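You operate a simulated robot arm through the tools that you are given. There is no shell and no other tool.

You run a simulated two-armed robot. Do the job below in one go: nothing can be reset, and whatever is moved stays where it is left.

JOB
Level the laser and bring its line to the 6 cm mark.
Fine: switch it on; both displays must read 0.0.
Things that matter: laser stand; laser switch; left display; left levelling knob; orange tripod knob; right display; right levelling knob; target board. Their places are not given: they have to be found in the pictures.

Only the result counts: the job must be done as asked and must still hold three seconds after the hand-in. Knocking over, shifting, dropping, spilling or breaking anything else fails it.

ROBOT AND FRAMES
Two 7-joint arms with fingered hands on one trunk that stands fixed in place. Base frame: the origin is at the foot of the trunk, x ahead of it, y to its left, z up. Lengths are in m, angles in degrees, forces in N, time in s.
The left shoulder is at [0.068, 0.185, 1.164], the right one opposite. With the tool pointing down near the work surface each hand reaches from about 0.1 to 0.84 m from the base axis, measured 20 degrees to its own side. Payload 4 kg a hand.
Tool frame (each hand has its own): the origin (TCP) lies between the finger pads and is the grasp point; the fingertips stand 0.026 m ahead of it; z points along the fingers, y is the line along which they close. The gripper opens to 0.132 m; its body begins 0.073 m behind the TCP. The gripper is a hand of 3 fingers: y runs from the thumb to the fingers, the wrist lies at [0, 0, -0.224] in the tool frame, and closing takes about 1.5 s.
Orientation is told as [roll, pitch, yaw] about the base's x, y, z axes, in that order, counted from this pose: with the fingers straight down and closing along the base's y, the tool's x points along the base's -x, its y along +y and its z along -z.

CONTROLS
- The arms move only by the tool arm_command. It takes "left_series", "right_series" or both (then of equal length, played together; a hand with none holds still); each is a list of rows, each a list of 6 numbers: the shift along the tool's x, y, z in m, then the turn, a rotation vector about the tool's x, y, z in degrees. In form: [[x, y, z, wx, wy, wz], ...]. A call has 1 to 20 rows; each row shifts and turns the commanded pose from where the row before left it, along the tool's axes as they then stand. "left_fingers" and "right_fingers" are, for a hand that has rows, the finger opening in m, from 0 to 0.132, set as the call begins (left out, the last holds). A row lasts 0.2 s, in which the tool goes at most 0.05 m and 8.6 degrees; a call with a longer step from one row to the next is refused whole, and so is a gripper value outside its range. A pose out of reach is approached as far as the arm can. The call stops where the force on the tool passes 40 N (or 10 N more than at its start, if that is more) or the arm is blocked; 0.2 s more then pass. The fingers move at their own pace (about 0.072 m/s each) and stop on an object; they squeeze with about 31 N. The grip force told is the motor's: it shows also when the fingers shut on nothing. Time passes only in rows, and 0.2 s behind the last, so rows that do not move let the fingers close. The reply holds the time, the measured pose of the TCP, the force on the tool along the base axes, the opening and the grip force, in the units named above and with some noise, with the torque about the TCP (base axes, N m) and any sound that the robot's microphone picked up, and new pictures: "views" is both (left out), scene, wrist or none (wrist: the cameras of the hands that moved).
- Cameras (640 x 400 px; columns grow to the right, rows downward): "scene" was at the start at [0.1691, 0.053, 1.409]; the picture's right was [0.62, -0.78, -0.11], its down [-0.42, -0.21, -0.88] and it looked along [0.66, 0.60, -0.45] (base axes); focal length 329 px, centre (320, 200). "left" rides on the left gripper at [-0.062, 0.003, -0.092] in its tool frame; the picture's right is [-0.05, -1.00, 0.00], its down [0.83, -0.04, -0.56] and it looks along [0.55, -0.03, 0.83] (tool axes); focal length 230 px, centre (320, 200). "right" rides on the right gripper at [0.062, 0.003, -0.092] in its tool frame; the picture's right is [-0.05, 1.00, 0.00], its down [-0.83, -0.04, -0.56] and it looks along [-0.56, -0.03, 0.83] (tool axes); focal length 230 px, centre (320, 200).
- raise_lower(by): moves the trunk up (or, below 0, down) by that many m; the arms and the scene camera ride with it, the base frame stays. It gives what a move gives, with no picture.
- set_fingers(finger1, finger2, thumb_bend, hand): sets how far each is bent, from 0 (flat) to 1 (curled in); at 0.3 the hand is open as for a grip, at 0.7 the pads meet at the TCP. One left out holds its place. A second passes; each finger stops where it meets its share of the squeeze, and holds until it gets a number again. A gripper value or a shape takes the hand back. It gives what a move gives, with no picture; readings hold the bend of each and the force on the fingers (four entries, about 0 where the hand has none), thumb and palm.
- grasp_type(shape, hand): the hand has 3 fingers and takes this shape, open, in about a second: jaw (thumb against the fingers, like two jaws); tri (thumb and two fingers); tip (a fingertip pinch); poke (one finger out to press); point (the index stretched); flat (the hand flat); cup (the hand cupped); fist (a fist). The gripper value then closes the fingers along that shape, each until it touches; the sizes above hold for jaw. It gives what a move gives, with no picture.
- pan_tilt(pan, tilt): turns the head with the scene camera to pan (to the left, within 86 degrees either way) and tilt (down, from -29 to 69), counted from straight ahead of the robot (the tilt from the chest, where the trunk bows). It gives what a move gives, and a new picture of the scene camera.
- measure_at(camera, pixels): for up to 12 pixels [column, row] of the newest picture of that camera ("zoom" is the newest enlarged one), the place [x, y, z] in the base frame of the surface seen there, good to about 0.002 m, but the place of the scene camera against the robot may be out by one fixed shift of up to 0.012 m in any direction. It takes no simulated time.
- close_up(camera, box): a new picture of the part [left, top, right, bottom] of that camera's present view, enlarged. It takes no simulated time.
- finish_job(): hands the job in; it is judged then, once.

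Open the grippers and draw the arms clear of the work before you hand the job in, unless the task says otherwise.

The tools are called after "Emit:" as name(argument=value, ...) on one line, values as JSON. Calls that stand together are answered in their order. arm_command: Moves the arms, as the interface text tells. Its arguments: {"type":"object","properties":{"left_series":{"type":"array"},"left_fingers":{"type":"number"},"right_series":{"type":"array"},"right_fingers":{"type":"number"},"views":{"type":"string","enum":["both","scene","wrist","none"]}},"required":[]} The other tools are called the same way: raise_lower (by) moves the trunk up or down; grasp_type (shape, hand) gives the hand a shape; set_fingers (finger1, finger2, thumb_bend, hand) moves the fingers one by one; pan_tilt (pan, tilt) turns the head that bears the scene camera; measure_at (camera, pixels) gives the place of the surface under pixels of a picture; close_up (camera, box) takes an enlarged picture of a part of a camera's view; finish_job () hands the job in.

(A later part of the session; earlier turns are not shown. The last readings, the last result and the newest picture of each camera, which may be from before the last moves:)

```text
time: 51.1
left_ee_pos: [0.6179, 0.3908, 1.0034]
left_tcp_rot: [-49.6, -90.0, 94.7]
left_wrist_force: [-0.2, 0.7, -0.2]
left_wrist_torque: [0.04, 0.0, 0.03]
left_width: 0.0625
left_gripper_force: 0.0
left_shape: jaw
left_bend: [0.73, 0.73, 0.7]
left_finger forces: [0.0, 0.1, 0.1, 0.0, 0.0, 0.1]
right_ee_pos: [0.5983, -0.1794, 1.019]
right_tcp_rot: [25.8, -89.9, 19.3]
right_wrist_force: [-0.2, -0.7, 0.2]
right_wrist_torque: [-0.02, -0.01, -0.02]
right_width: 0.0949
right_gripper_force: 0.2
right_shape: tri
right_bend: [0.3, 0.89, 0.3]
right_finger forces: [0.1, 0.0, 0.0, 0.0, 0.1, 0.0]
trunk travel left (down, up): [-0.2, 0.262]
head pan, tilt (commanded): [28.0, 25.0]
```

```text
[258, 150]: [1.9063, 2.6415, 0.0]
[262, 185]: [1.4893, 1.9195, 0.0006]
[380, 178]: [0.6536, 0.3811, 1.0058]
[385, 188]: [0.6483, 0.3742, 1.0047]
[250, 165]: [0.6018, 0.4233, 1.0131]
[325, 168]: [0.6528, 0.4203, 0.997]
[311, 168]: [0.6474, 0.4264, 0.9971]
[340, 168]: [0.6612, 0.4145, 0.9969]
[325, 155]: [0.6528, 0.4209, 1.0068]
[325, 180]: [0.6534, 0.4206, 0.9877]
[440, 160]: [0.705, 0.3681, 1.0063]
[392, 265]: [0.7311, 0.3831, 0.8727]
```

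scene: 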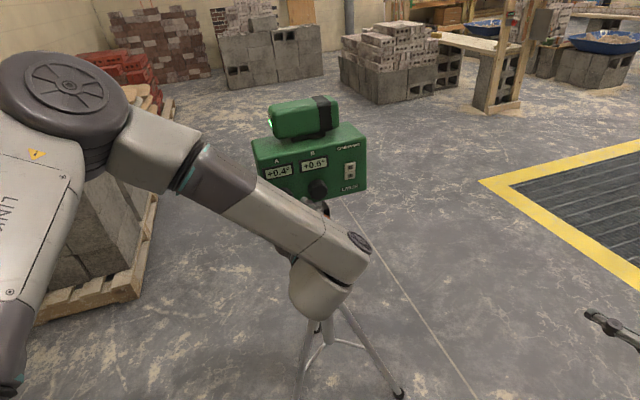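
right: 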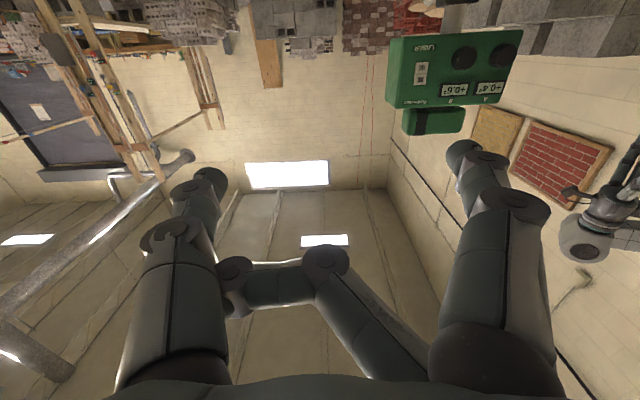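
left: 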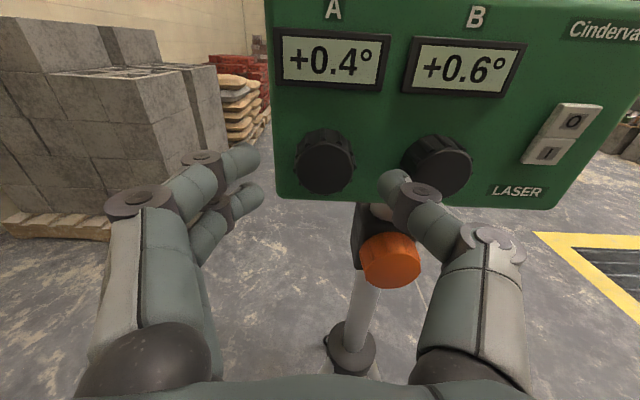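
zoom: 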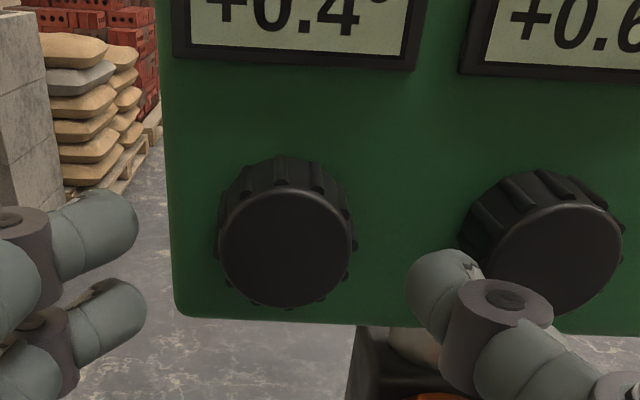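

Knob A's face centre is at u=0.1644, z=0.997, n=0.759. I centre the hand on it and advance so the fingertips surround the knob, staying short of the panel.

Emit:
arm_command(left_series=[[0.0032, -0.0019, 0, 0, 0, 0], [0.0032, -0.0019, 0, 0, 0, 0], [0, 0, 0.01, 0, 0, 0], [0, 0, 0.01, 0, 0, 0], [0, 0, 0.01, 0, 0, 0], [0, 0, 0.008, 0, 0, 0]], views="both")

Emit:
close_up(camera="left", box=[200, 40, 480, 215])

```text
time: 52.5
left_ee_pos: [0.6487, 0.4141, 0.9966]
left_tcp_rot: [47.3, -90.0, -2.1]
left_wrist_force: [0.3, -0.1, -0.6]
left_wrist_torque: [-0.01, -0.02, 0.0]
left_width: 0.0625
left_gripper_force: 0.1
left_shape: jaw
left_bend: [0.73, 0.73, 0.7]
left_finger forces: [0.0, 0.0, 0.0, 0.0, 0.0, 0.0]
right_ee_pos: [0.5985, -0.1814, 1.0193]
right_tcp_rot: [30.9, -89.9, 14.2]
right_wrist_force: [0.7, 0.4, -0.4]
right_wrist_torque: [-0.05, 0.03, -0.03]
right_width: 0.0945
right_gripper_force: 0.0
right_shape: tri
right_bend: [0.3, 0.89, 0.3]
right_finger forces: [0.0, 0.0, 0.1, 0.0, 0.1, 0.0]
trunk travel left (down, up): [-0.2, 0.262]
head pan, tilt (commanded): [28.0, 25.0]
```

scene: 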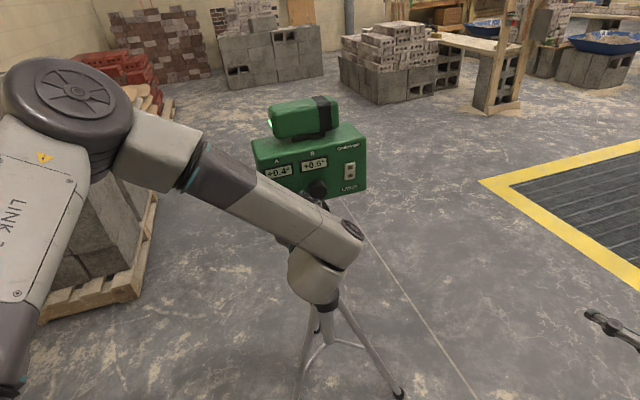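
left: 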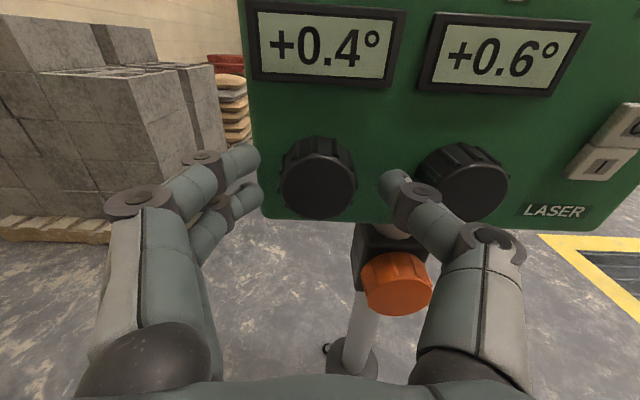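

```text
2.29 times, centred on (340, 128) of left
```

zoom: 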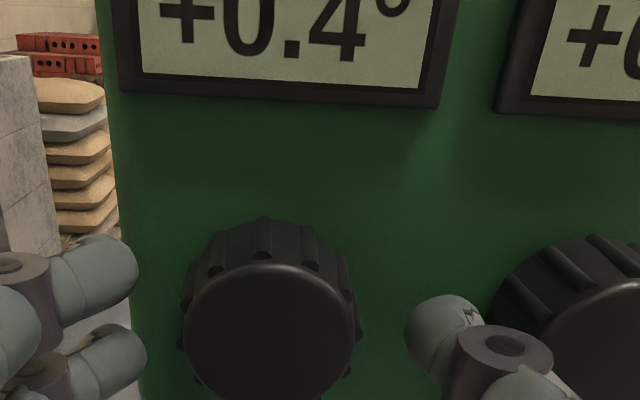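

I check the depth of the fingertips against the panel with the wrist camera.

Emit:
measure_at(camera="left", pixels=[[383, 178], [390, 172], [252, 158], [318, 188], [300, 188], [338, 188], [300, 120], [375, 120], [470, 185], [345, 190]])

```text
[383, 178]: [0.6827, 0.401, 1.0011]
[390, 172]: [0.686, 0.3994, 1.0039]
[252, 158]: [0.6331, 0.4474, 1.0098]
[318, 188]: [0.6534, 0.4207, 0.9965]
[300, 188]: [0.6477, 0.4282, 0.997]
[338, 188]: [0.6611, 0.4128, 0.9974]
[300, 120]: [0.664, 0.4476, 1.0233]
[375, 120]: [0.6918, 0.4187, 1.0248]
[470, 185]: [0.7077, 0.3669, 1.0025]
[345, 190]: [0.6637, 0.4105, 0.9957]
```

The tips reach n≈0.769, the panel is at 0.785, the knob face at 0.759. I advance 9 mm more and close on knob A.

Emit:
arm_command(left_series=[[0, 0, 0.005, 0, 0, 0], [0, 0, 0.004, 0, 0, 0]], views="none")

Emit:
arm_command(left_series=[[0, 0, 0, 0, 0, 0], [0, 0, 0, 0, 0, 0], [0, 0, 0, 0, 0, 0], [0, 0, 0, 0, 0, 0]], left_fingers=0.03, views="both")

```text
time: 53.1
left_ee_pos: [0.6523, 0.4186, 0.9965]
left_tcp_rot: [64.0, -90.0, -18.9]
left_wrist_force: [-4.0, -4.5, -0.7]
left_wrist_torque: [-0.02, 0.01, 0.26]
left_width: 0.0627
left_gripper_force: 0.1
left_shape: jaw
left_bend: [0.73, 0.73, 0.7]
left_finger forces: [3.1, 3.4, 0.0, 0.0, 0.0, 0.1]
right_ee_pos: [0.5977, -0.1806, 1.0194]
right_tcp_rot: [84.1, -90.1, -39.1]
right_wrist_force: [0.5, -0.1, -0.2]
right_wrist_torque: [0.0, 0.0, 0.0]
right_width: 0.0946
right_gripper_force: 0.2
right_shape: tri
right_bend: [0.3, 0.89, 0.3]
right_finger forces: [0.0, 0.1, 0.1, 0.0, 0.1, 0.0]
trunk travel left (down, up): [-0.2, 0.262]
head pan, tilt (commanded): [28.0, 25.0]
```

```text
time: 54.1
left_ee_pos: [0.6551, 0.418, 0.997]
left_tcp_rot: [158.1, -89.9, -113.2]
left_wrist_force: [2.7, -9.7, 1.6]
left_wrist_torque: [-0.01, -0.04, -0.38]
left_width: 0.0338
left_gripper_force: 30.9
left_shape: jaw
left_bend: [0.75, 0.75, 0.7]
left_finger forces: [11.6, 13.2, 0.0, 0.0, 38.0, 0.0]
right_ee_pos: [0.5993, -0.183, 1.0193]
right_tcp_rot: [83.3, -89.9, -38.2]
right_wrist_force: [-0.6, 0.7, -0.5]
right_wrist_torque: [0.02, 0.01, 0.01]
right_width: 0.0951
right_gripper_force: 0.0
right_shape: tri
right_bend: [0.3, 0.89, 0.3]
right_finger forces: [0.1, 0.0, 0.0, 0.0, 0.0, 0.0]
trunk travel left (down, up): [-0.2, 0.262]
head pan, tilt (commanded): [28.0, 25.0]
```

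scene: 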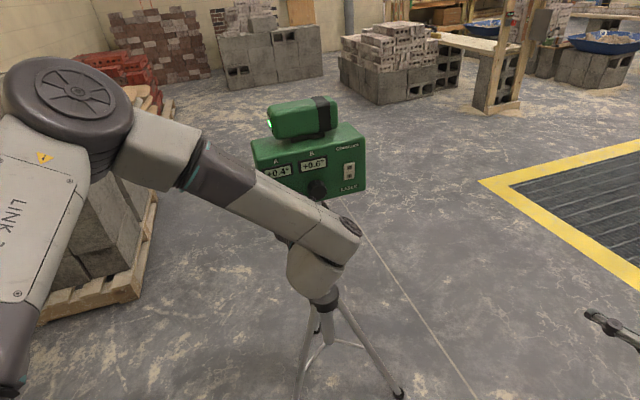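
left: 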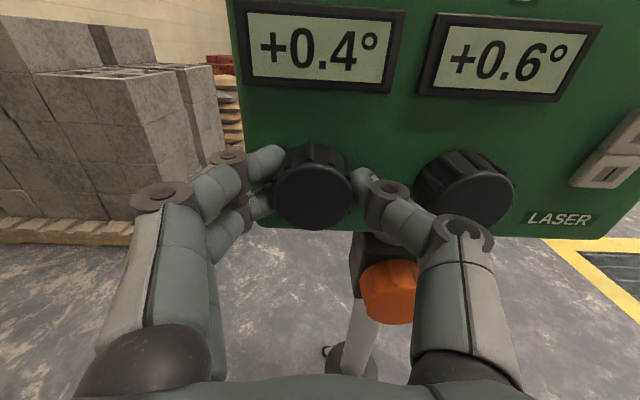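

The hand grips knob A (about 31 N) with a slight push on the panel. I back off 2 mm and turn it by 8° about the tool axis to see which way the display goes.

Emit:
arm_command(left_series=[[0, 0, -0.002, 0, 0, 0], [0, 0, 0, 0, 0, 4], [0, 0, 0, 0, 0, 4], [0, 0, 0, 0, 0, 0]], views="wrist")

```text
time: 55.1
left_ee_pos: [0.6539, 0.4159, 0.996]
left_tcp_rot: [90.5, -81.9, -45.4]
left_wrist_force: [12.1, -3.4, 5.9]
left_wrist_torque: [0.07, -0.05, -0.34]
left_width: 0.0331
left_gripper_force: 31.2
left_shape: jaw
left_bend: [0.75, 0.74, 0.7]
left_finger forces: [12.1, 11.6, 0.1, 0.0, 34.7, 0.1]
right_ee_pos: [0.5995, -0.1813, 1.02]
right_tcp_rot: [63.2, -90.0, -18.2]
right_wrist_force: [1.0, 0.3, -0.3]
right_wrist_torque: [0.02, 0.01, 0.04]
right_width: 0.095
right_gripper_force: 0.1
right_shape: tri
right_bend: [0.3, 0.89, 0.3]
right_finger forces: [0.1, 0.0, 0.0, 0.0, 0.0, 0.0]
trunk travel left (down, up): [-0.2, 0.262]
head pan, tilt (commanded): [28.0, 25.0]
```

left: 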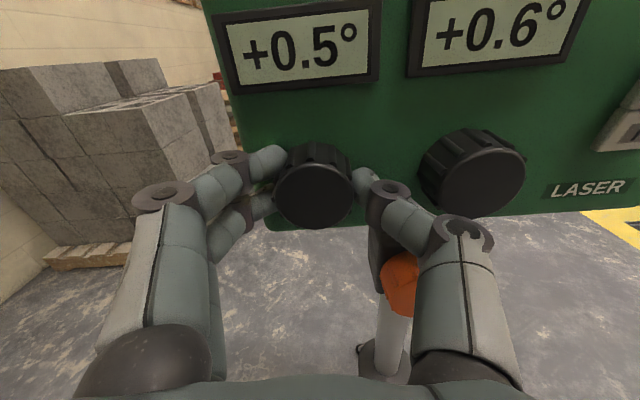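

Turning +8° raised A to +0.5°, so A needs the counter-direction. There is about 11 N sideways load, so I shift the hand 3 mm to the right (tool -y) to relax it.

Emit:
arm_command(left_series=[[0, -0.003, 0, 0, 0, 0], [0, 0, 0, 0, 0, 0]], views="none")

```text
time: 55.7
left_ee_pos: [0.6553, 0.4171, 0.9962]
left_tcp_rot: [90.5, -82.0, -45.3]
left_wrist_force: [7.2, -0.3, 7.8]
left_wrist_torque: [0.15, -0.07, -0.14]
left_width: 0.0325
left_gripper_force: 31.0
left_shape: jaw
left_bend: [0.74, 0.74, 0.7]
left_finger forces: [14.6, 13.3, 0.0, 0.1, 30.0, 0.0]
right_ee_pos: [0.5992, -0.1813, 1.0192]
right_tcp_rot: [57.5, -89.9, -12.4]
right_wrist_force: [0.2, 0.1, 0.0]
right_wrist_torque: [0.01, 0.01, 0.0]
right_width: 0.095
right_gripper_force: 0.1
right_shape: tri
right_bend: [0.3, 0.89, 0.3]
right_finger forces: [0.0, 0.1, 0.1, 0.1, 0.0, 0.0]
trunk travel left (down, up): [-0.2, 0.262]
head pan, tilt (commanded): [28.0, 25.0]
```

Side load is down to about 5 N, with 8 N upward and 5 N forward on the tool. I relax those by small shifts and start turning the other way.

Emit:
arm_command(left_series=[[-0.002, -0.0015, 0.001, 0, 0, 0], [0, 0, 0, 0, 0, -5], [0, 0, 0, 0, 0, -5], [0, 0, 0, 0, 0, -5], [0, 0, 0, 0, 0, 0]], views="wrist")

```text
time: 56.9
left_ee_pos: [0.656, 0.4156, 0.9975]
left_tcp_rot: [-90.0, -82.9, 135.0]
left_wrist_force: [-4.4, 1.2, 2.5]
left_wrist_torque: [0.09, 0.01, 0.08]
left_width: 0.0325
left_gripper_force: 31.6
left_shape: jaw
left_bend: [0.74, 0.74, 0.7]
left_finger forces: [16.3, 16.5, 0.0, 0.1, 30.4, 0.0]
right_ee_pos: [0.5986, -0.181, 1.0207]
right_tcp_rot: [26.3, -89.9, 18.8]
right_wrist_force: [0.2, -0.5, 0.4]
right_wrist_torque: [0.01, 0.02, -0.01]
right_width: 0.0949
right_gripper_force: 0.1
right_shape: tri
right_bend: [0.3, 0.88, 0.3]
right_finger forces: [0.0, 0.0, 0.0, 0.0, 0.0, 0.1]
trunk travel left (down, up): [-0.2, 0.262]
head pan, tilt (commanded): [28.0, 25.0]
```

left: 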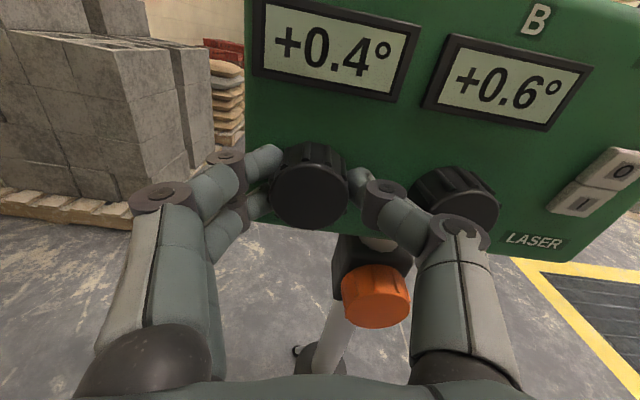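

A is back to +0.4° and the loads are small (under 5 N). I keep turning the same way by 30°.

Emit:
arm_command(left_series=[[0, 0, 0, 0, 0, -5], [0, 0, 0, 0, 0, -5], [0, 0, 0, 0, 0, -5], [0, 0, 0, 0, 0, -5], [0, 0, 0, 0, 0, 0]], views="wrist")

```text
time: 58.1
left_ee_pos: [0.6546, 0.4167, 0.9989]
left_tcp_rot: [-90.3, -62.9, 135.3]
left_wrist_force: [-6.3, 4.7, 8.4]
left_wrist_torque: [0.15, -0.08, 0.18]
left_width: 0.0323
left_gripper_force: 30.6
left_shape: jaw
left_bend: [0.74, 0.74, 0.7]
left_finger forces: [18.0, 15.5, 0.0, 0.1, 29.6, 0.1]
right_ee_pos: [0.5966, -0.1806, 1.0212]
right_tcp_rot: [-98.0, -90.0, 143.1]
right_wrist_force: [0.4, 0.3, 0.2]
right_wrist_torque: [0.0, 0.03, -0.01]
right_width: 0.0949
right_gripper_force: 0.1
right_shape: tri
right_bend: [0.3, 0.88, 0.3]
right_finger forces: [0.0, 0.1, 0.0, 0.1, 0.0, 0.1]
trunk travel left (down, up): [-0.2, 0.262]
head pan, tilt (commanded): [28.0, 25.0]
```

left: 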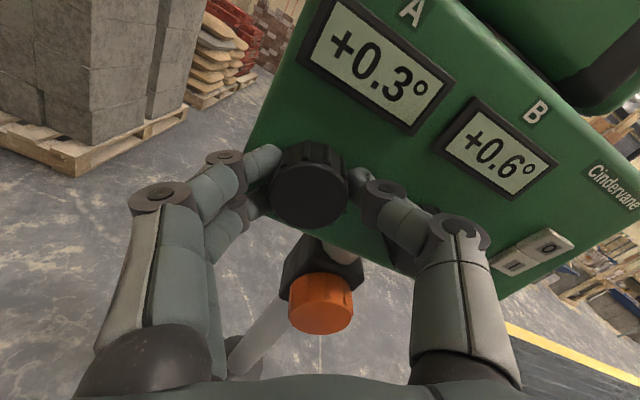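

A is +0.3°. The loads (left 8 N, up 8 N) are relieved by shifting the hand left 2.5 mm and up 3 mm; then I turn a further 20°.

Emit:
arm_command(left_series=[[-0.0038, 0.0009, 0, 0, 0, 0], [0, 0, 0, 0, 0, -5], [0, 0, 0, 0, 0, -5], [0, 0, 0, 0, 0, -5], [0, 0, 0, 0, 0, -5], [0, 0, 0, 0, 0, 0]], views="wrist")

```text
time: 59.5
left_ee_pos: [0.6549, 0.4174, 1.0]
left_tcp_rot: [-90.0, -42.9, 135.1]
left_wrist_force: [-6.1, 1.1, -0.4]
left_wrist_torque: [0.0, 0.04, 0.1]
left_width: 0.0325
left_gripper_force: 31.0
left_shape: jaw
left_bend: [0.74, 0.74, 0.7]
left_finger forces: [16.8, 17.1, 0.0, 0.0, 29.9, 0.1]
right_ee_pos: [0.5984, -0.1815, 1.02]
right_tcp_rot: [7.2, -90.1, 37.9]
right_wrist_force: [-0.3, 0.2, 0.1]
right_wrist_torque: [-0.04, 0.0, 0.02]
right_width: 0.0949
right_gripper_force: 0.1
right_shape: tri
right_bend: [0.3, 0.88, 0.3]
right_finger forces: [0.1, 0.0, 0.0, 0.1, 0.1, 0.0]
trunk travel left (down, up): [-0.2, 0.262]
head pan, tilt (commanded): [28.0, 25.0]
```

left: 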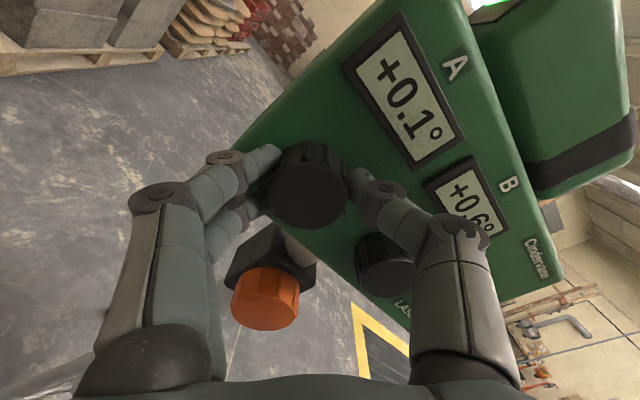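

A is +0.1° at a roll of −47°. I turn 6° more and look.

Emit:
arm_command(left_series=[[0, 0, 0, 0, 0, -3], [0, 0, 0, 0, 0, -3], [0, 0, 0, 0, 0, 0]], views="wrist")

```text
time: 60.3
left_ee_pos: [0.6537, 0.4196, 1.0002]
left_tcp_rot: [-90.0, -36.9, 135.1]
left_wrist_force: [-8.3, 2.6, 0.1]
left_wrist_torque: [0.03, 0.09, 0.12]
left_width: 0.0324
left_gripper_force: 30.4
left_shape: jaw
left_bend: [0.74, 0.74, 0.7]
left_finger forces: [17.6, 17.0, 0.0, 0.0, 30.2, 0.0]
right_ee_pos: [0.5984, -0.1798, 1.0205]
right_tcp_rot: [-18.5, -90.0, 63.7]
right_wrist_force: [0.5, 0.7, -0.3]
right_wrist_torque: [-0.02, 0.0, -0.01]
right_width: 0.095
right_gripper_force: 0.1
right_shape: tri
right_bend: [0.3, 0.88, 0.3]
right_finger forces: [0.1, 0.0, 0.0, 0.1, 0.1, 0.0]
trunk travel left (down, up): [-0.2, 0.262]
head pan, tilt (commanded): [28.0, 25.0]
```

left: 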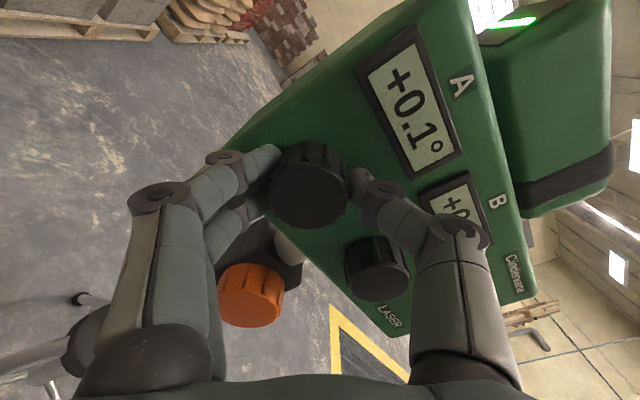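

Still +0.1°. I relieve the side load (left 2.5 mm, back 1 mm) and turn 4° more.

Emit:
arm_command(left_series=[[-0.002, 0.0015, -0.001, 0, 0, 0], [0, 0, 0, 0, 0, -4], [0, 0, 0, 0, 0, 0]], views="wrist")

```text
time: 61.1
left_ee_pos: [0.6532, 0.4185, 1.0006]
left_tcp_rot: [-89.9, -32.9, 135.0]
left_wrist_force: [2.3, 1.7, 1.9]
left_wrist_torque: [-0.03, 0.04, 0.0]
left_width: 0.0322
left_gripper_force: 30.8
left_shape: jaw
left_bend: [0.74, 0.74, 0.7]
left_finger forces: [13.6, 15.9, 0.0, 0.1, 28.4, 0.0]
right_ee_pos: [0.5987, -0.1811, 1.019]
right_tcp_rot: [32.7, -89.8, 12.4]
right_wrist_force: [-0.4, 0.9, -0.9]
right_wrist_torque: [0.0, -0.03, -0.03]
right_width: 0.095
right_gripper_force: 0.1
right_shape: tri
right_bend: [0.3, 0.88, 0.3]
right_finger forces: [0.1, 0.0, 0.1, 0.0, 0.1, 0.0]
trunk travel left (down, up): [-0.2, 0.262]
head pan, tilt (commanded): [28.0, 25.0]
```

left: 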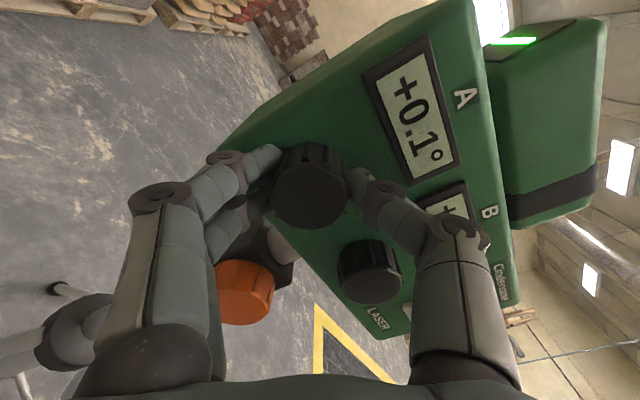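

Loads are near zero; A still reads +0.1°. I turn 4° more.

Emit:
arm_command(left_series=[[0, 0, 0, 0, 0, -4], [0, 0, 0, 0, 0, 0]], views="wrist")

```text
time: 61.7
left_ee_pos: [0.6526, 0.4178, 1.0003]
left_tcp_rot: [-90.1, -29.0, 135.1]
left_wrist_force: [3.4, 2.4, 3.4]
left_wrist_torque: [0.0, 0.0, 0.04]
left_width: 0.0325
left_gripper_force: 31.7
left_shape: jaw
left_bend: [0.74, 0.74, 0.7]
left_finger forces: [13.2, 15.3, 0.0, 0.1, 28.9, 0.1]
right_ee_pos: [0.5986, -0.1807, 1.0206]
right_tcp_rot: [32.5, -89.9, 12.6]
right_wrist_force: [0.4, -0.2, -0.4]
right_wrist_torque: [-0.02, 0.0, -0.01]
right_width: 0.0948
right_gripper_force: 0.1
right_shape: tri
right_bend: [0.3, 0.88, 0.3]
right_finger forces: [0.0, 0.1, 0.1, 0.0, 0.0, 0.0]
trunk travel left (down, up): [-0.2, 0.262]
head pan, tilt (commanded): [28.0, 25.0]
```

left: 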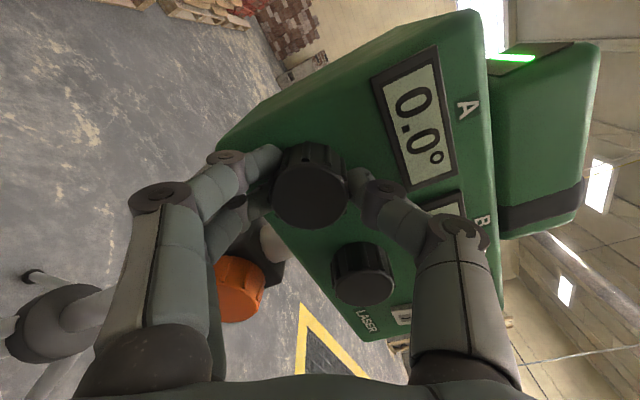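

A reads 0.0° at a roll of −61°. I turn 5° more to sit in the middle of the 0.0 band.

Emit:
arm_command(left_series=[[0, 0, 0, 0, 0, -5], [0, 0, 0, 0, 0, 0]], views="both")

```text
time: 62.3
left_ee_pos: [0.6527, 0.4199, 1.0]
left_tcp_rot: [-89.9, -23.9, 135.2]
left_wrist_force: [0.7, 2.3, 3.1]
left_wrist_torque: [0.03, -0.02, 0.05]
left_width: 0.0327
left_gripper_force: 30.8
left_shape: jaw
left_bend: [0.74, 0.74, 0.7]
left_finger forces: [13.7, 14.9, 0.1, 0.0, 29.2, 0.1]
right_ee_pos: [0.5995, -0.1795, 1.0193]
right_tcp_rot: [24.6, -89.9, 20.5]
right_wrist_force: [0.3, -0.3, -0.4]
right_wrist_torque: [0.02, 0.0, 0.01]
right_width: 0.0953
right_gripper_force: 0.0
right_shape: tri
right_bend: [0.3, 0.88, 0.3]
right_finger forces: [0.1, 0.0, 0.1, 0.0, 0.0, 0.0]
trunk travel left (down, up): [-0.2, 0.262]
head pan, tilt (commanded): [28.0, 25.0]
```

scene: 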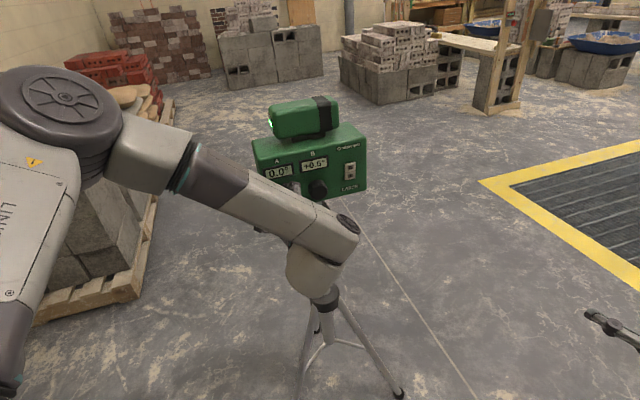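
left: 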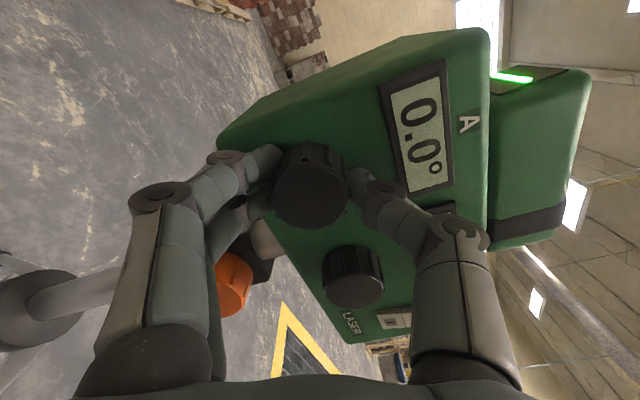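

A is 0.0°, B still +0.6°. I open the fingers to 6.2 cm and back off 5 cm.

Emit:
arm_command(left_series=[[0, 0, 0, 0, 0, 0], [0, 0, 0, 0, 0, 0], [0, 0, 0, 0, 0, 0], [0, 0, -0.015, 0, 0, 0], [0, 0, -0.015, 0, 0, 0], [0, 0, -0.02, 0, 0, 0]], left_fingers=0.062, views="both")

Emit:
close_up(camera="scene", box=[240, 90, 400, 215])

```text
time: 63.7
left_ee_pos: [0.6163, 0.3824, 1.0003]
left_tcp_rot: [-90.0, -23.9, 135.1]
left_wrist_force: [-0.6, 0.5, -0.5]
left_wrist_torque: [-0.01, -0.01, 0.02]
left_width: 0.0613
left_gripper_force: 0.0
left_shape: jaw
left_bend: [0.73, 0.73, 0.7]
left_finger forces: [0.0, 0.1, 0.1, 0.0, 0.0, 0.0]
right_ee_pos: [0.5982, -0.1826, 1.0208]
right_tcp_rot: [45.4, -89.9, -0.3]
right_wrist_force: [0.4, 0.3, -0.3]
right_wrist_torque: [-0.05, 0.03, -0.04]
right_width: 0.095
right_gripper_force: 0.2
right_shape: tri
right_bend: [0.3, 0.88, 0.3]
right_finger forces: [0.0, 0.0, 0.1, 0.0, 0.0, 0.0]
trunk travel left (down, up): [-0.2, 0.262]
head pan, tilt (commanded): [28.0, 25.0]
```

scene: 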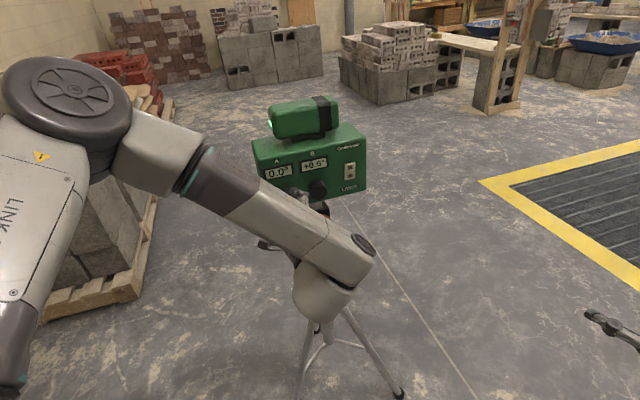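
left: 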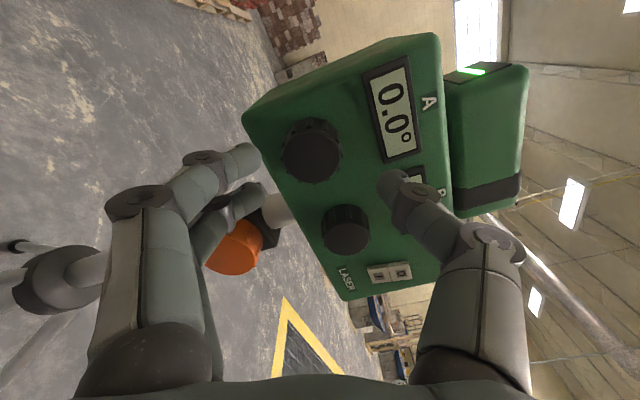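

```text
3.20 times, centred on (320, 152) of scene
```

zoom: 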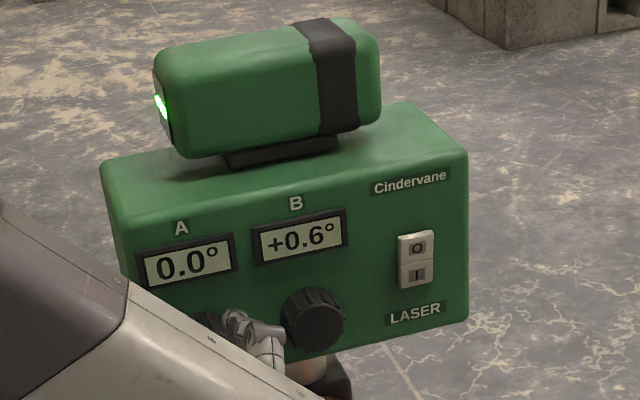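

A holds 0.0° after release. Now knob B (px 347,230 in the wrist picture): I measure both knob faces for the new alignment.

Emit:
close_up(camera="left", box=[260, 100, 420, 270])

Emit:
measure_at(camera="left", pixels=[[313, 158], [347, 233], [337, 233], [357, 233], [347, 225], [347, 243], [390, 272], [375, 180]])

```text
2.35 times, centred on (340, 185) of left
```

zoom: 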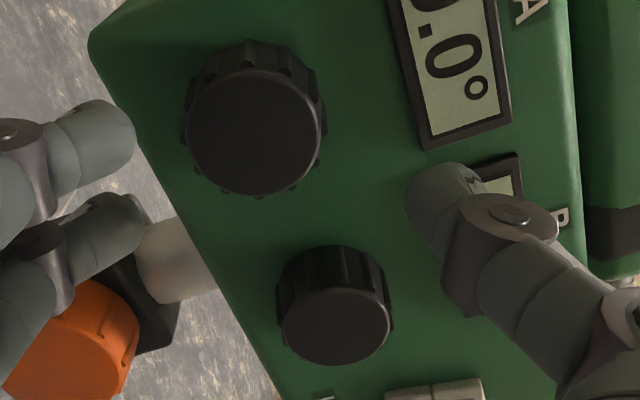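

```text
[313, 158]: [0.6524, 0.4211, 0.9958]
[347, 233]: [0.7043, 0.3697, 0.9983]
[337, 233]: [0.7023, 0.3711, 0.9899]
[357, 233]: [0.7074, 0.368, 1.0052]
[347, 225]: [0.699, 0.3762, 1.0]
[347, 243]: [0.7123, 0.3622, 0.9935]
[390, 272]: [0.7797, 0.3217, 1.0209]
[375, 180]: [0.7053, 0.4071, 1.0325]
```

Knob B's face centre is at u=0.2426, z=0.9957, n=0.760. I roll the hand back to +30° (to have room for turning) and move it in front of knob B.

Emit:
arm_command(left_series=[[0, 0, -0.01, 0, 0, 8], [0, 0, 0, 0, 0, 8], [0, 0, 0, 0, 0, 8], [0, 0, 0, 0, 0, 8], [0, 0, 0, 0, 0, 8], [0, 0, 0, 0, 0, 8], [0, 0, 0, 0, 0, 8], [0, 0, 0, 0, 0, 8], [0, 0, 0, 0, 0, 8], [0, 0, 0, 0, 0, 8], [0, 0, 0, 0, 0, 8], [0, 0, 0, 0, 0, 8], [-0.0115, -0.0244, 0, 0, 0, 0], [-0.0115, -0.0244, 0, 0, 0, 0], [-0.0116, -0.0244, 0.01, 0, 0, 0]], views="both")

```text
time: 66.9
left_ee_pos: [0.6753, 0.3245, 0.9928]
left_tcp_rot: [89.9, -59.9, -45.0]
left_wrist_force: [0.8, -0.2, 0.3]
left_wrist_torque: [0.02, -0.02, 0.02]
left_width: 0.0615
left_gripper_force: 0.1
left_shape: jaw
left_bend: [0.73, 0.73, 0.7]
left_finger forces: [0.0, 0.0, 0.1, 0.0, 0.1, 0.0]
right_ee_pos: [0.5988, -0.1811, 1.0192]
right_tcp_rot: [40.1, -89.9, 4.9]
right_wrist_force: [-0.4, 0.5, 0.1]
right_wrist_torque: [0.0, 0.01, 0.02]
right_width: 0.0949
right_gripper_force: 0.0
right_shape: tri
right_bend: [0.3, 0.87, 0.3]
right_finger forces: [0.0, 0.0, 0.1, 0.0, 0.0, 0.1]
trunk travel left (down, up): [-0.2, 0.262]
head pan, tilt (commanded): [28.0, 25.0]
```

scene: 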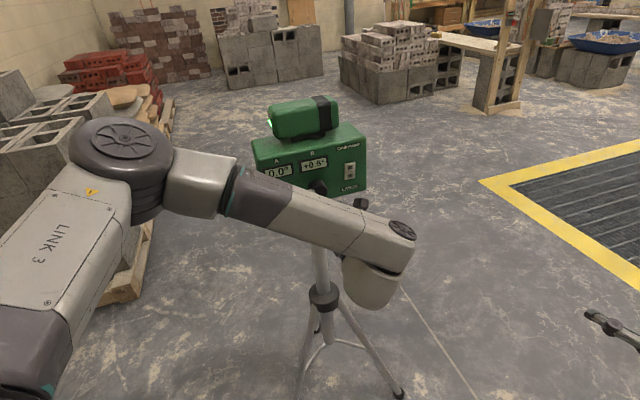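
left: 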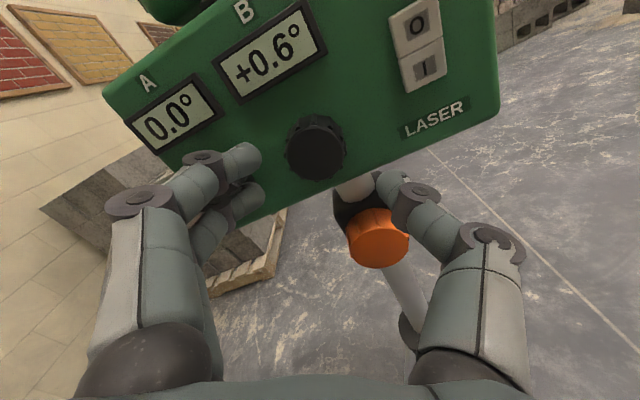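

The hand is in front of knob B at roll +30°. I check the knob's face centre in this view before advancing.

Emit:
close_up(camera="left", box=[220, 90, 420, 215])

Emit:
measure_at(camera="left", pixels=[[316, 155], [300, 155], [332, 155], [316, 140], [316, 170], [378, 180], [252, 150]])

```text
3.20 times, centred on (320, 152) of left
```

zoom: 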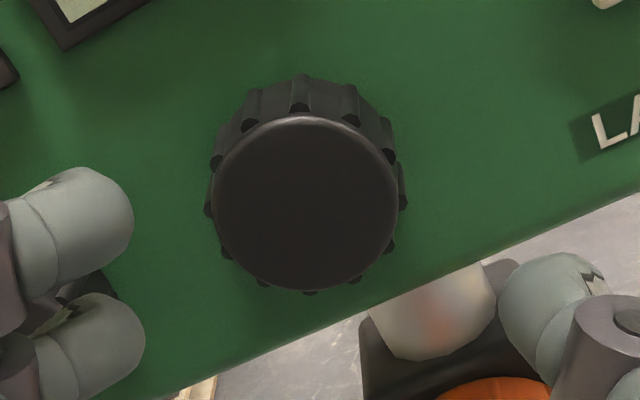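

```text
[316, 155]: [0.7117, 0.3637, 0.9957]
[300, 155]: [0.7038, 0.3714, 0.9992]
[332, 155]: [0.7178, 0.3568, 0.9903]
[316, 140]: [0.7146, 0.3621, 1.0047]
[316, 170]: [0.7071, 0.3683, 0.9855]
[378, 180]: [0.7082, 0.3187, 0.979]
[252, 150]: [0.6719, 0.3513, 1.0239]
```

Its centre is at about u=0.2455, z=0.9965. I fine-align (2 mm up) and advance 4.6 cm.

Emit:
arm_command(left_series=[[-0.002, 0, 0, 0, 0, 0], [0, 0, 0.012, 0, 0, 0], [0, 0, 0.012, 0, 0, 0], [0, 0, 0.012, 0, 0, 0], [0, 0, 0.01, 0, 0, 0]], views="wrist")

```text
time: 68.1
left_ee_pos: [0.7074, 0.3592, 0.9956]
left_tcp_rot: [90.0, -60.1, -44.9]
left_wrist_force: [-0.5, 0.3, -0.2]
left_wrist_torque: [0.02, -0.04, -0.03]
left_width: 0.0615
left_gripper_force: 0.1
left_shape: jaw
left_bend: [0.73, 0.73, 0.7]
left_finger forces: [0.0, 0.1, 0.0, 0.1, 0.0, 0.0]
right_ee_pos: [0.5978, -0.1805, 1.0193]
right_tcp_rot: [31.1, -89.9, 13.9]
right_wrist_force: [0.6, 0.1, 0.1]
right_wrist_torque: [-0.02, 0.03, -0.01]
right_width: 0.0948
right_gripper_force: 0.1
right_shape: tri
right_bend: [0.3, 0.87, 0.3]
right_finger forces: [0.0, 0.0, 0.0, 0.1, 0.0, 0.0]
trunk travel left (down, up): [-0.2, 0.262]
head pan, tilt (commanded): [28.0, 25.0]
```

left: 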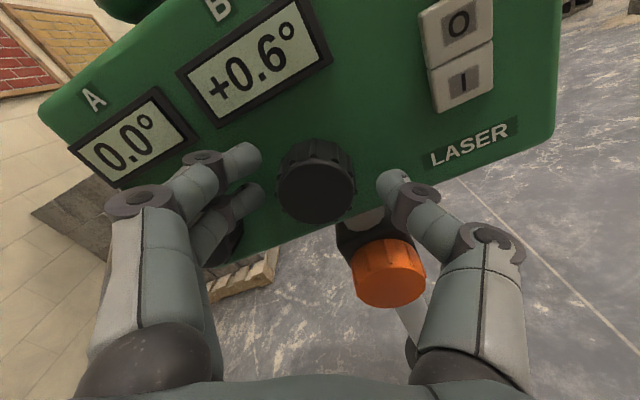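

No contact yet at n=0.754. I close on knob B.

Emit:
arm_command(left_series=[[0, 0, 0, 0, 0, 0], [0, 0, 0, 0, 0, 0], [0, 0, 0, 0, 0, 0], [0, 0, 0, 0, 0, 0]], left_fingers=0.03, views="wrist")

```text
time: 69.1
left_ee_pos: [0.7079, 0.3585, 0.9953]
left_tcp_rot: [90.1, -60.0, -44.9]
left_wrist_force: [1.4, 1.9, 1.2]
left_wrist_torque: [0.01, -0.04, 0.0]
left_width: 0.0315
left_gripper_force: 31.4
left_shape: jaw
left_bend: [0.73, 0.73, 0.7]
left_finger forces: [14.0, 14.3, 0.0, 0.1, 27.4, 0.0]
right_ee_pos: [0.5998, -0.1798, 1.0193]
right_tcp_rot: [30.9, -89.8, 14.1]
right_wrist_force: [0.5, -0.5, 0.0]
right_wrist_torque: [0.0, -0.01, 0.03]
right_width: 0.095
right_gripper_force: 0.1
right_shape: tri
right_bend: [0.3, 0.87, 0.3]
right_finger forces: [0.1, 0.0, 0.1, 0.0, 0.1, 0.0]
trunk travel left (down, up): [-0.2, 0.262]
head pan, tilt (commanded): [28.0, 25.0]
```

left: 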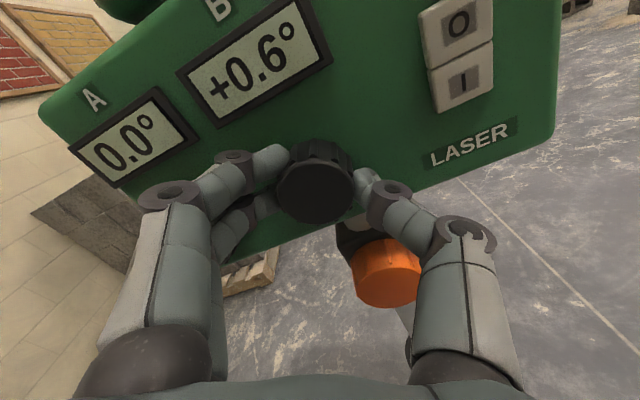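

Gripped with almost no side load. I turn −15° in three rows, following the knob's centre.

Emit:
arm_command(left_series=[[-0.00026, 0, 0, 0, 0, -5], [-0.00026, 0, 0, 0, 0, -5], [-0.00026, 0, 0, 0, 0, -5], [0, 0, 0, 0, 0, 0]], views="wrist")

```text
time: 70.1
left_ee_pos: [0.707, 0.3578, 0.9964]
left_tcp_rot: [89.8, -75.0, -44.8]
left_wrist_force: [0.2, 2.4, 1.5]
left_wrist_torque: [0.02, -0.01, 0.09]
left_width: 0.0313
left_gripper_force: 30.5
left_shape: jaw
left_bend: [0.73, 0.73, 0.7]
left_finger forces: [14.5, 15.1, 0.0, 0.1, 27.3, 0.0]
right_ee_pos: [0.598, -0.1798, 1.0191]
right_tcp_rot: [25.6, -89.8, 19.6]
right_wrist_force: [0.7, 0.4, -0.8]
right_wrist_torque: [-0.01, -0.02, 0.0]
right_width: 0.0952
right_gripper_force: 0.2
right_shape: tri
right_bend: [0.3, 0.87, 0.3]
right_finger forces: [0.0, 0.0, 0.0, 0.0, 0.0, 0.0]
trunk travel left (down, up): [-0.2, 0.262]
head pan, tilt (commanded): [28.0, 25.0]
```

left: 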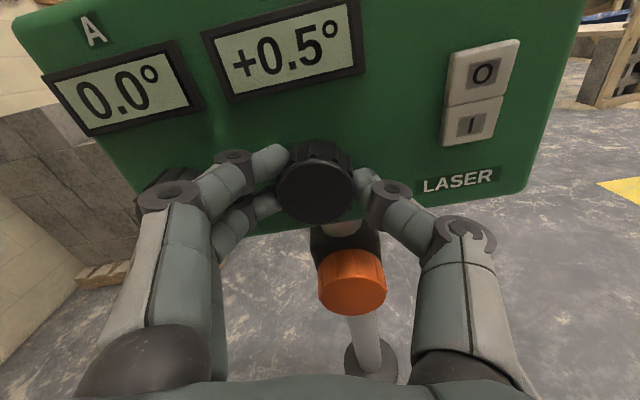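

B fell to +0.5°. I continue −40°.

Emit:
arm_command(left_series=[[-0.00026, 0, 0, 0, 0, -5], [-0.00026, 0, 0, 0, 0, -5], [-0.00026, 0, 0, 0, 0, -5], [-0.00026, 0, 0, 0, 0, -5], [-0.00026, 0, 0, 0, 0, -5], [-0.00026, 0, 0, 0, 0, -5], [0, 0, 0, 0, 0, 0]], views="wrist")

```text
time: 71.7
left_ee_pos: [0.7075, 0.3592, 0.9975]
left_tcp_rot: [-89.7, -75.1, 134.9]
left_wrist_force: [-5.9, 4.1, -3.5]
left_wrist_torque: [-0.09, 0.09, 0.14]
left_width: 0.0311
left_gripper_force: 31.0
left_shape: jaw
left_bend: [0.73, 0.73, 0.7]
left_finger forces: [16.7, 18.0, 0.0, 0.1, 26.7, 0.0]
right_ee_pos: [0.5988, -0.1802, 1.0208]
right_tcp_rot: [3.3, -90.0, 41.7]
right_wrist_force: [-0.2, 0.4, 0.7]
right_wrist_torque: [-0.02, -0.01, -0.02]
right_width: 0.0949
right_gripper_force: 0.0
right_shape: tri
right_bend: [0.3, 0.87, 0.3]
right_finger forces: [0.1, 0.1, 0.0, 0.0, 0.1, 0.1]
trunk travel left (down, up): [-0.2, 0.262]
head pan, tilt (commanded): [28.0, 25.0]
```

left: 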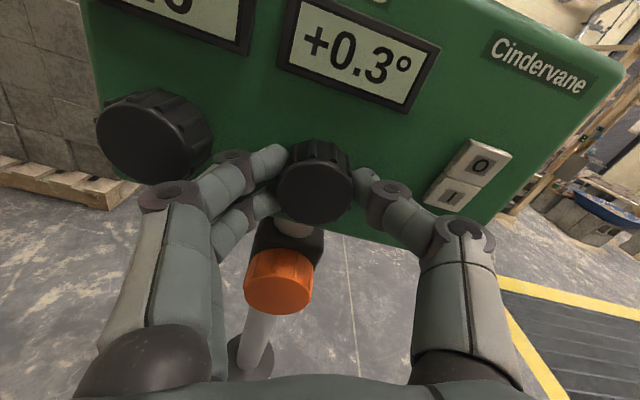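

B is +0.3° at roll −15°. I relieve the 7 N side load (2.5 mm left) and turn −20°.

Emit:
arm_command(left_series=[[0.0003, 0.0027, 0, 0, 0, 0], [0, 0, 0, 0, 0, -5], [0, 0, 0, 0, 0, -5], [0, 0, 0, 0, 0, -5], [0, 0, 0, 0, 0, -5], [0, 0, 0, 0, 0, 0]], views="wrist")

```text
time: 73.1
left_ee_pos: [0.7064, 0.3588, 0.9981]
left_tcp_rot: [-90.1, -54.9, 135.1]
left_wrist_force: [0.6, 0.5, 1.2]
left_wrist_torque: [0.01, -0.03, 0.06]
left_width: 0.0311
left_gripper_force: 31.2
left_shape: jaw
left_bend: [0.73, 0.73, 0.7]
left_finger forces: [14.9, 14.6, 0.0, 0.1, 30.1, 0.0]
right_ee_pos: [0.5979, -0.1814, 1.0192]
right_tcp_rot: [39.5, -89.9, 5.6]
right_wrist_force: [0.1, 0.2, -0.8]
right_wrist_torque: [0.0, -0.01, -0.03]
right_width: 0.0947
right_gripper_force: 0.1
right_shape: tri
right_bend: [0.3, 0.87, 0.3]
right_finger forces: [0.0, 0.1, 0.0, 0.1, 0.0, 0.0]
trunk travel left (down, up): [-0.2, 0.262]
head pan, tilt (commanded): [28.0, 25.0]
```

left: 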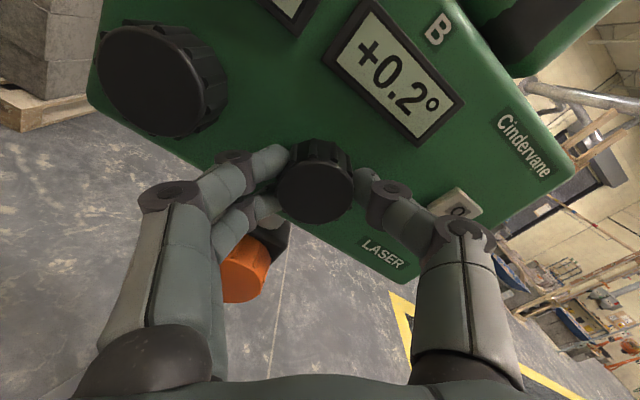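

B is +0.2° at roll −35°, loads near zero. I turn −20° more.

Emit:
arm_command(left_series=[[0, 0, 0, 0, 0, -5], [0, 0, 0, 0, 0, -5], [0, 0, 0, 0, 0, -5], [0, 0, 0, 0, 0, -5], [0, 0, 0, 0, 0, 0]], views="wrist")

```text
time: 74.3
left_ee_pos: [0.7065, 0.3599, 0.9971]
left_tcp_rot: [-90.0, -35.0, 135.0]
left_wrist_force: [1.7, 2.1, 4.5]
left_wrist_torque: [0.09, -0.03, 0.08]
left_width: 0.0312
left_gripper_force: 30.9
left_shape: jaw
left_bend: [0.73, 0.73, 0.7]
left_finger forces: [14.8, 14.2, 0.0, 0.0, 30.3, 0.0]
right_ee_pos: [0.5987, -0.1809, 1.0201]
right_tcp_rot: [26.3, -89.9, 18.9]
right_wrist_force: [-0.6, -0.2, -0.5]
right_wrist_torque: [-0.03, -0.02, -0.01]
right_width: 0.0949
right_gripper_force: 0.1
right_shape: tri
right_bend: [0.3, 0.87, 0.3]
right_finger forces: [0.0, 0.0, 0.0, 0.0, 0.0, 0.0]
trunk travel left (down, up): [-0.2, 0.262]
head pan, tilt (commanded): [28.0, 25.0]
```

left: 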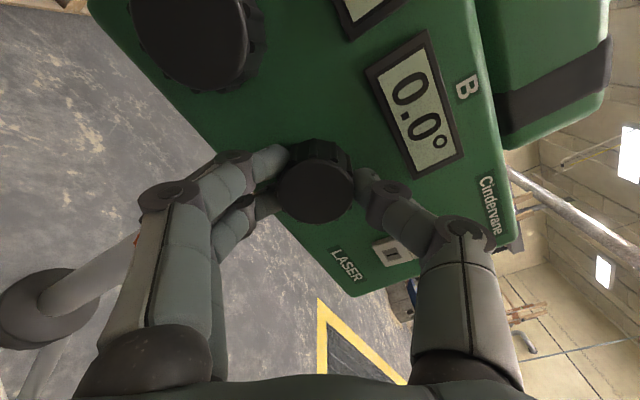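

B reads 0.0° at roll −55°; by the turn rate (about 15° per 0.1) it is near the upper edge, so I turn 5° more.

Emit:
arm_command(left_series=[[0, 0, 0, 0, 0, -2.5], [0, 0, 0, 0, 0, -2.5], [0, 0, 0, 0, 0, 0]], views="wrist")

Emit:
arm_command(left_series=[[0, 0, 0, 0, 0, 0], [0, 0, 0, 0, 0, 0], [0, 0, 0, 0, 0, 0], [0, 0, -0.015, 0, 0, 0], [0, 0, -0.015, 0, 0, 0], [0, 0, -0.02, 0, 0, 0], [0, 0, -0.02, 0, 0, 0]], left_fingers=0.062, views="both")

Emit:
close_up(camera="scene", box=[240, 90, 400, 215])

```text
time: 75.1
left_ee_pos: [0.7068, 0.3602, 0.9975]
left_tcp_rot: [-89.9, -29.9, 135.1]
left_wrist_force: [-0.6, 2.5, 4.1]
left_wrist_torque: [0.04, -0.05, 0.06]
left_width: 0.0311
left_gripper_force: 31.0
left_shape: jaw
left_bend: [0.73, 0.73, 0.7]
left_finger forces: [15.0, 14.2, 0.1, 0.0, 30.5, 0.0]
right_ee_pos: [0.5987, -0.1817, 1.0192]
right_tcp_rot: [15.1, -90.0, 30.0]
right_wrist_force: [-0.4, -0.1, 0.0]
right_wrist_torque: [-0.02, 0.02, -0.01]
right_width: 0.0953
right_gripper_force: 0.1
right_shape: tri
right_bend: [0.3, 0.87, 0.3]
right_finger forces: [0.1, 0.0, 0.0, 0.0, 0.1, 0.0]
trunk travel left (down, up): [-0.2, 0.262]
head pan, tilt (commanded): [28.0, 25.0]
```

left: 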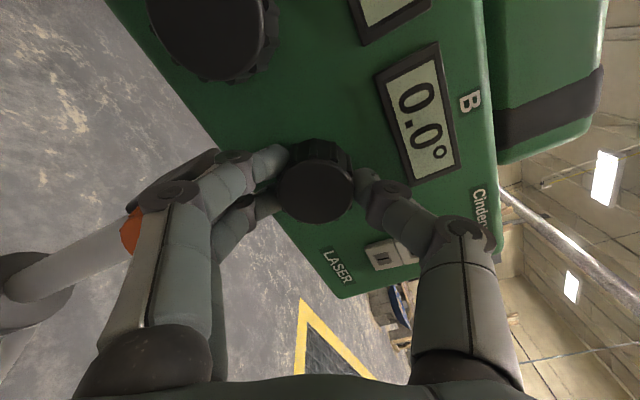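

```text
time: 76.7
left_ee_pos: [0.6581, 0.3108, 0.9975]
left_tcp_rot: [-90.0, -30.1, 135.1]
left_wrist_force: [0.4, -0.4, -0.4]
left_wrist_torque: [-0.02, 0.0, 0.01]
left_width: 0.0612
left_gripper_force: 0.0
left_shape: jaw
left_bend: [0.73, 0.73, 0.7]
left_finger forces: [0.1, 0.1, 0.0, 0.0, 0.0, 0.0]
right_ee_pos: [0.5989, -0.1804, 1.0198]
right_tcp_rot: [43.7, -90.0, 1.4]
right_wrist_force: [1.1, 0.3, 0.7]
right_wrist_torque: [-0.02, -0.01, -0.01]
right_width: 0.0949
right_gripper_force: 0.0
right_shape: tri
right_bend: [0.3, 0.86, 0.3]
right_finger forces: [0.0, 0.1, 0.0, 0.0, 0.0, 0.1]
trunk travel left (down, up): [-0.2, 0.262]
head pan, tilt (commanded): [28.0, 25.0]
```

scene: 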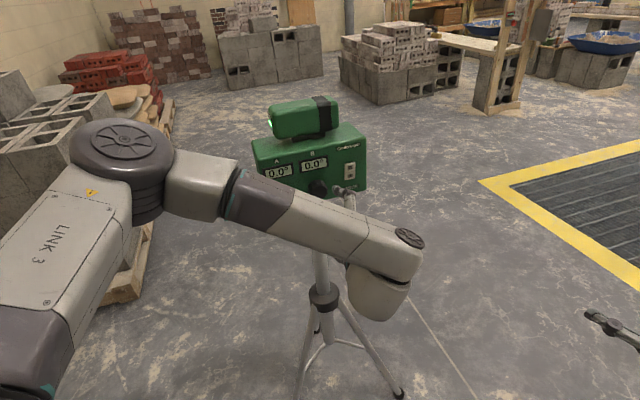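
left: 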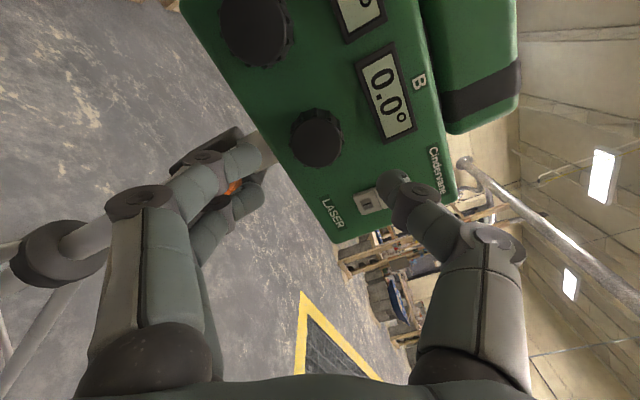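

```text
3.20 times, centred on (320, 152) of scene
```

zoom: 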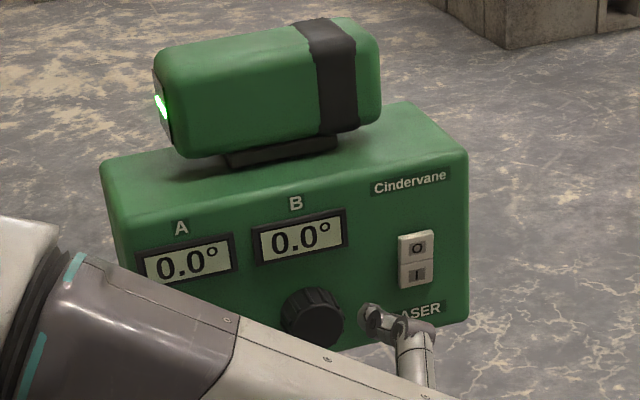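

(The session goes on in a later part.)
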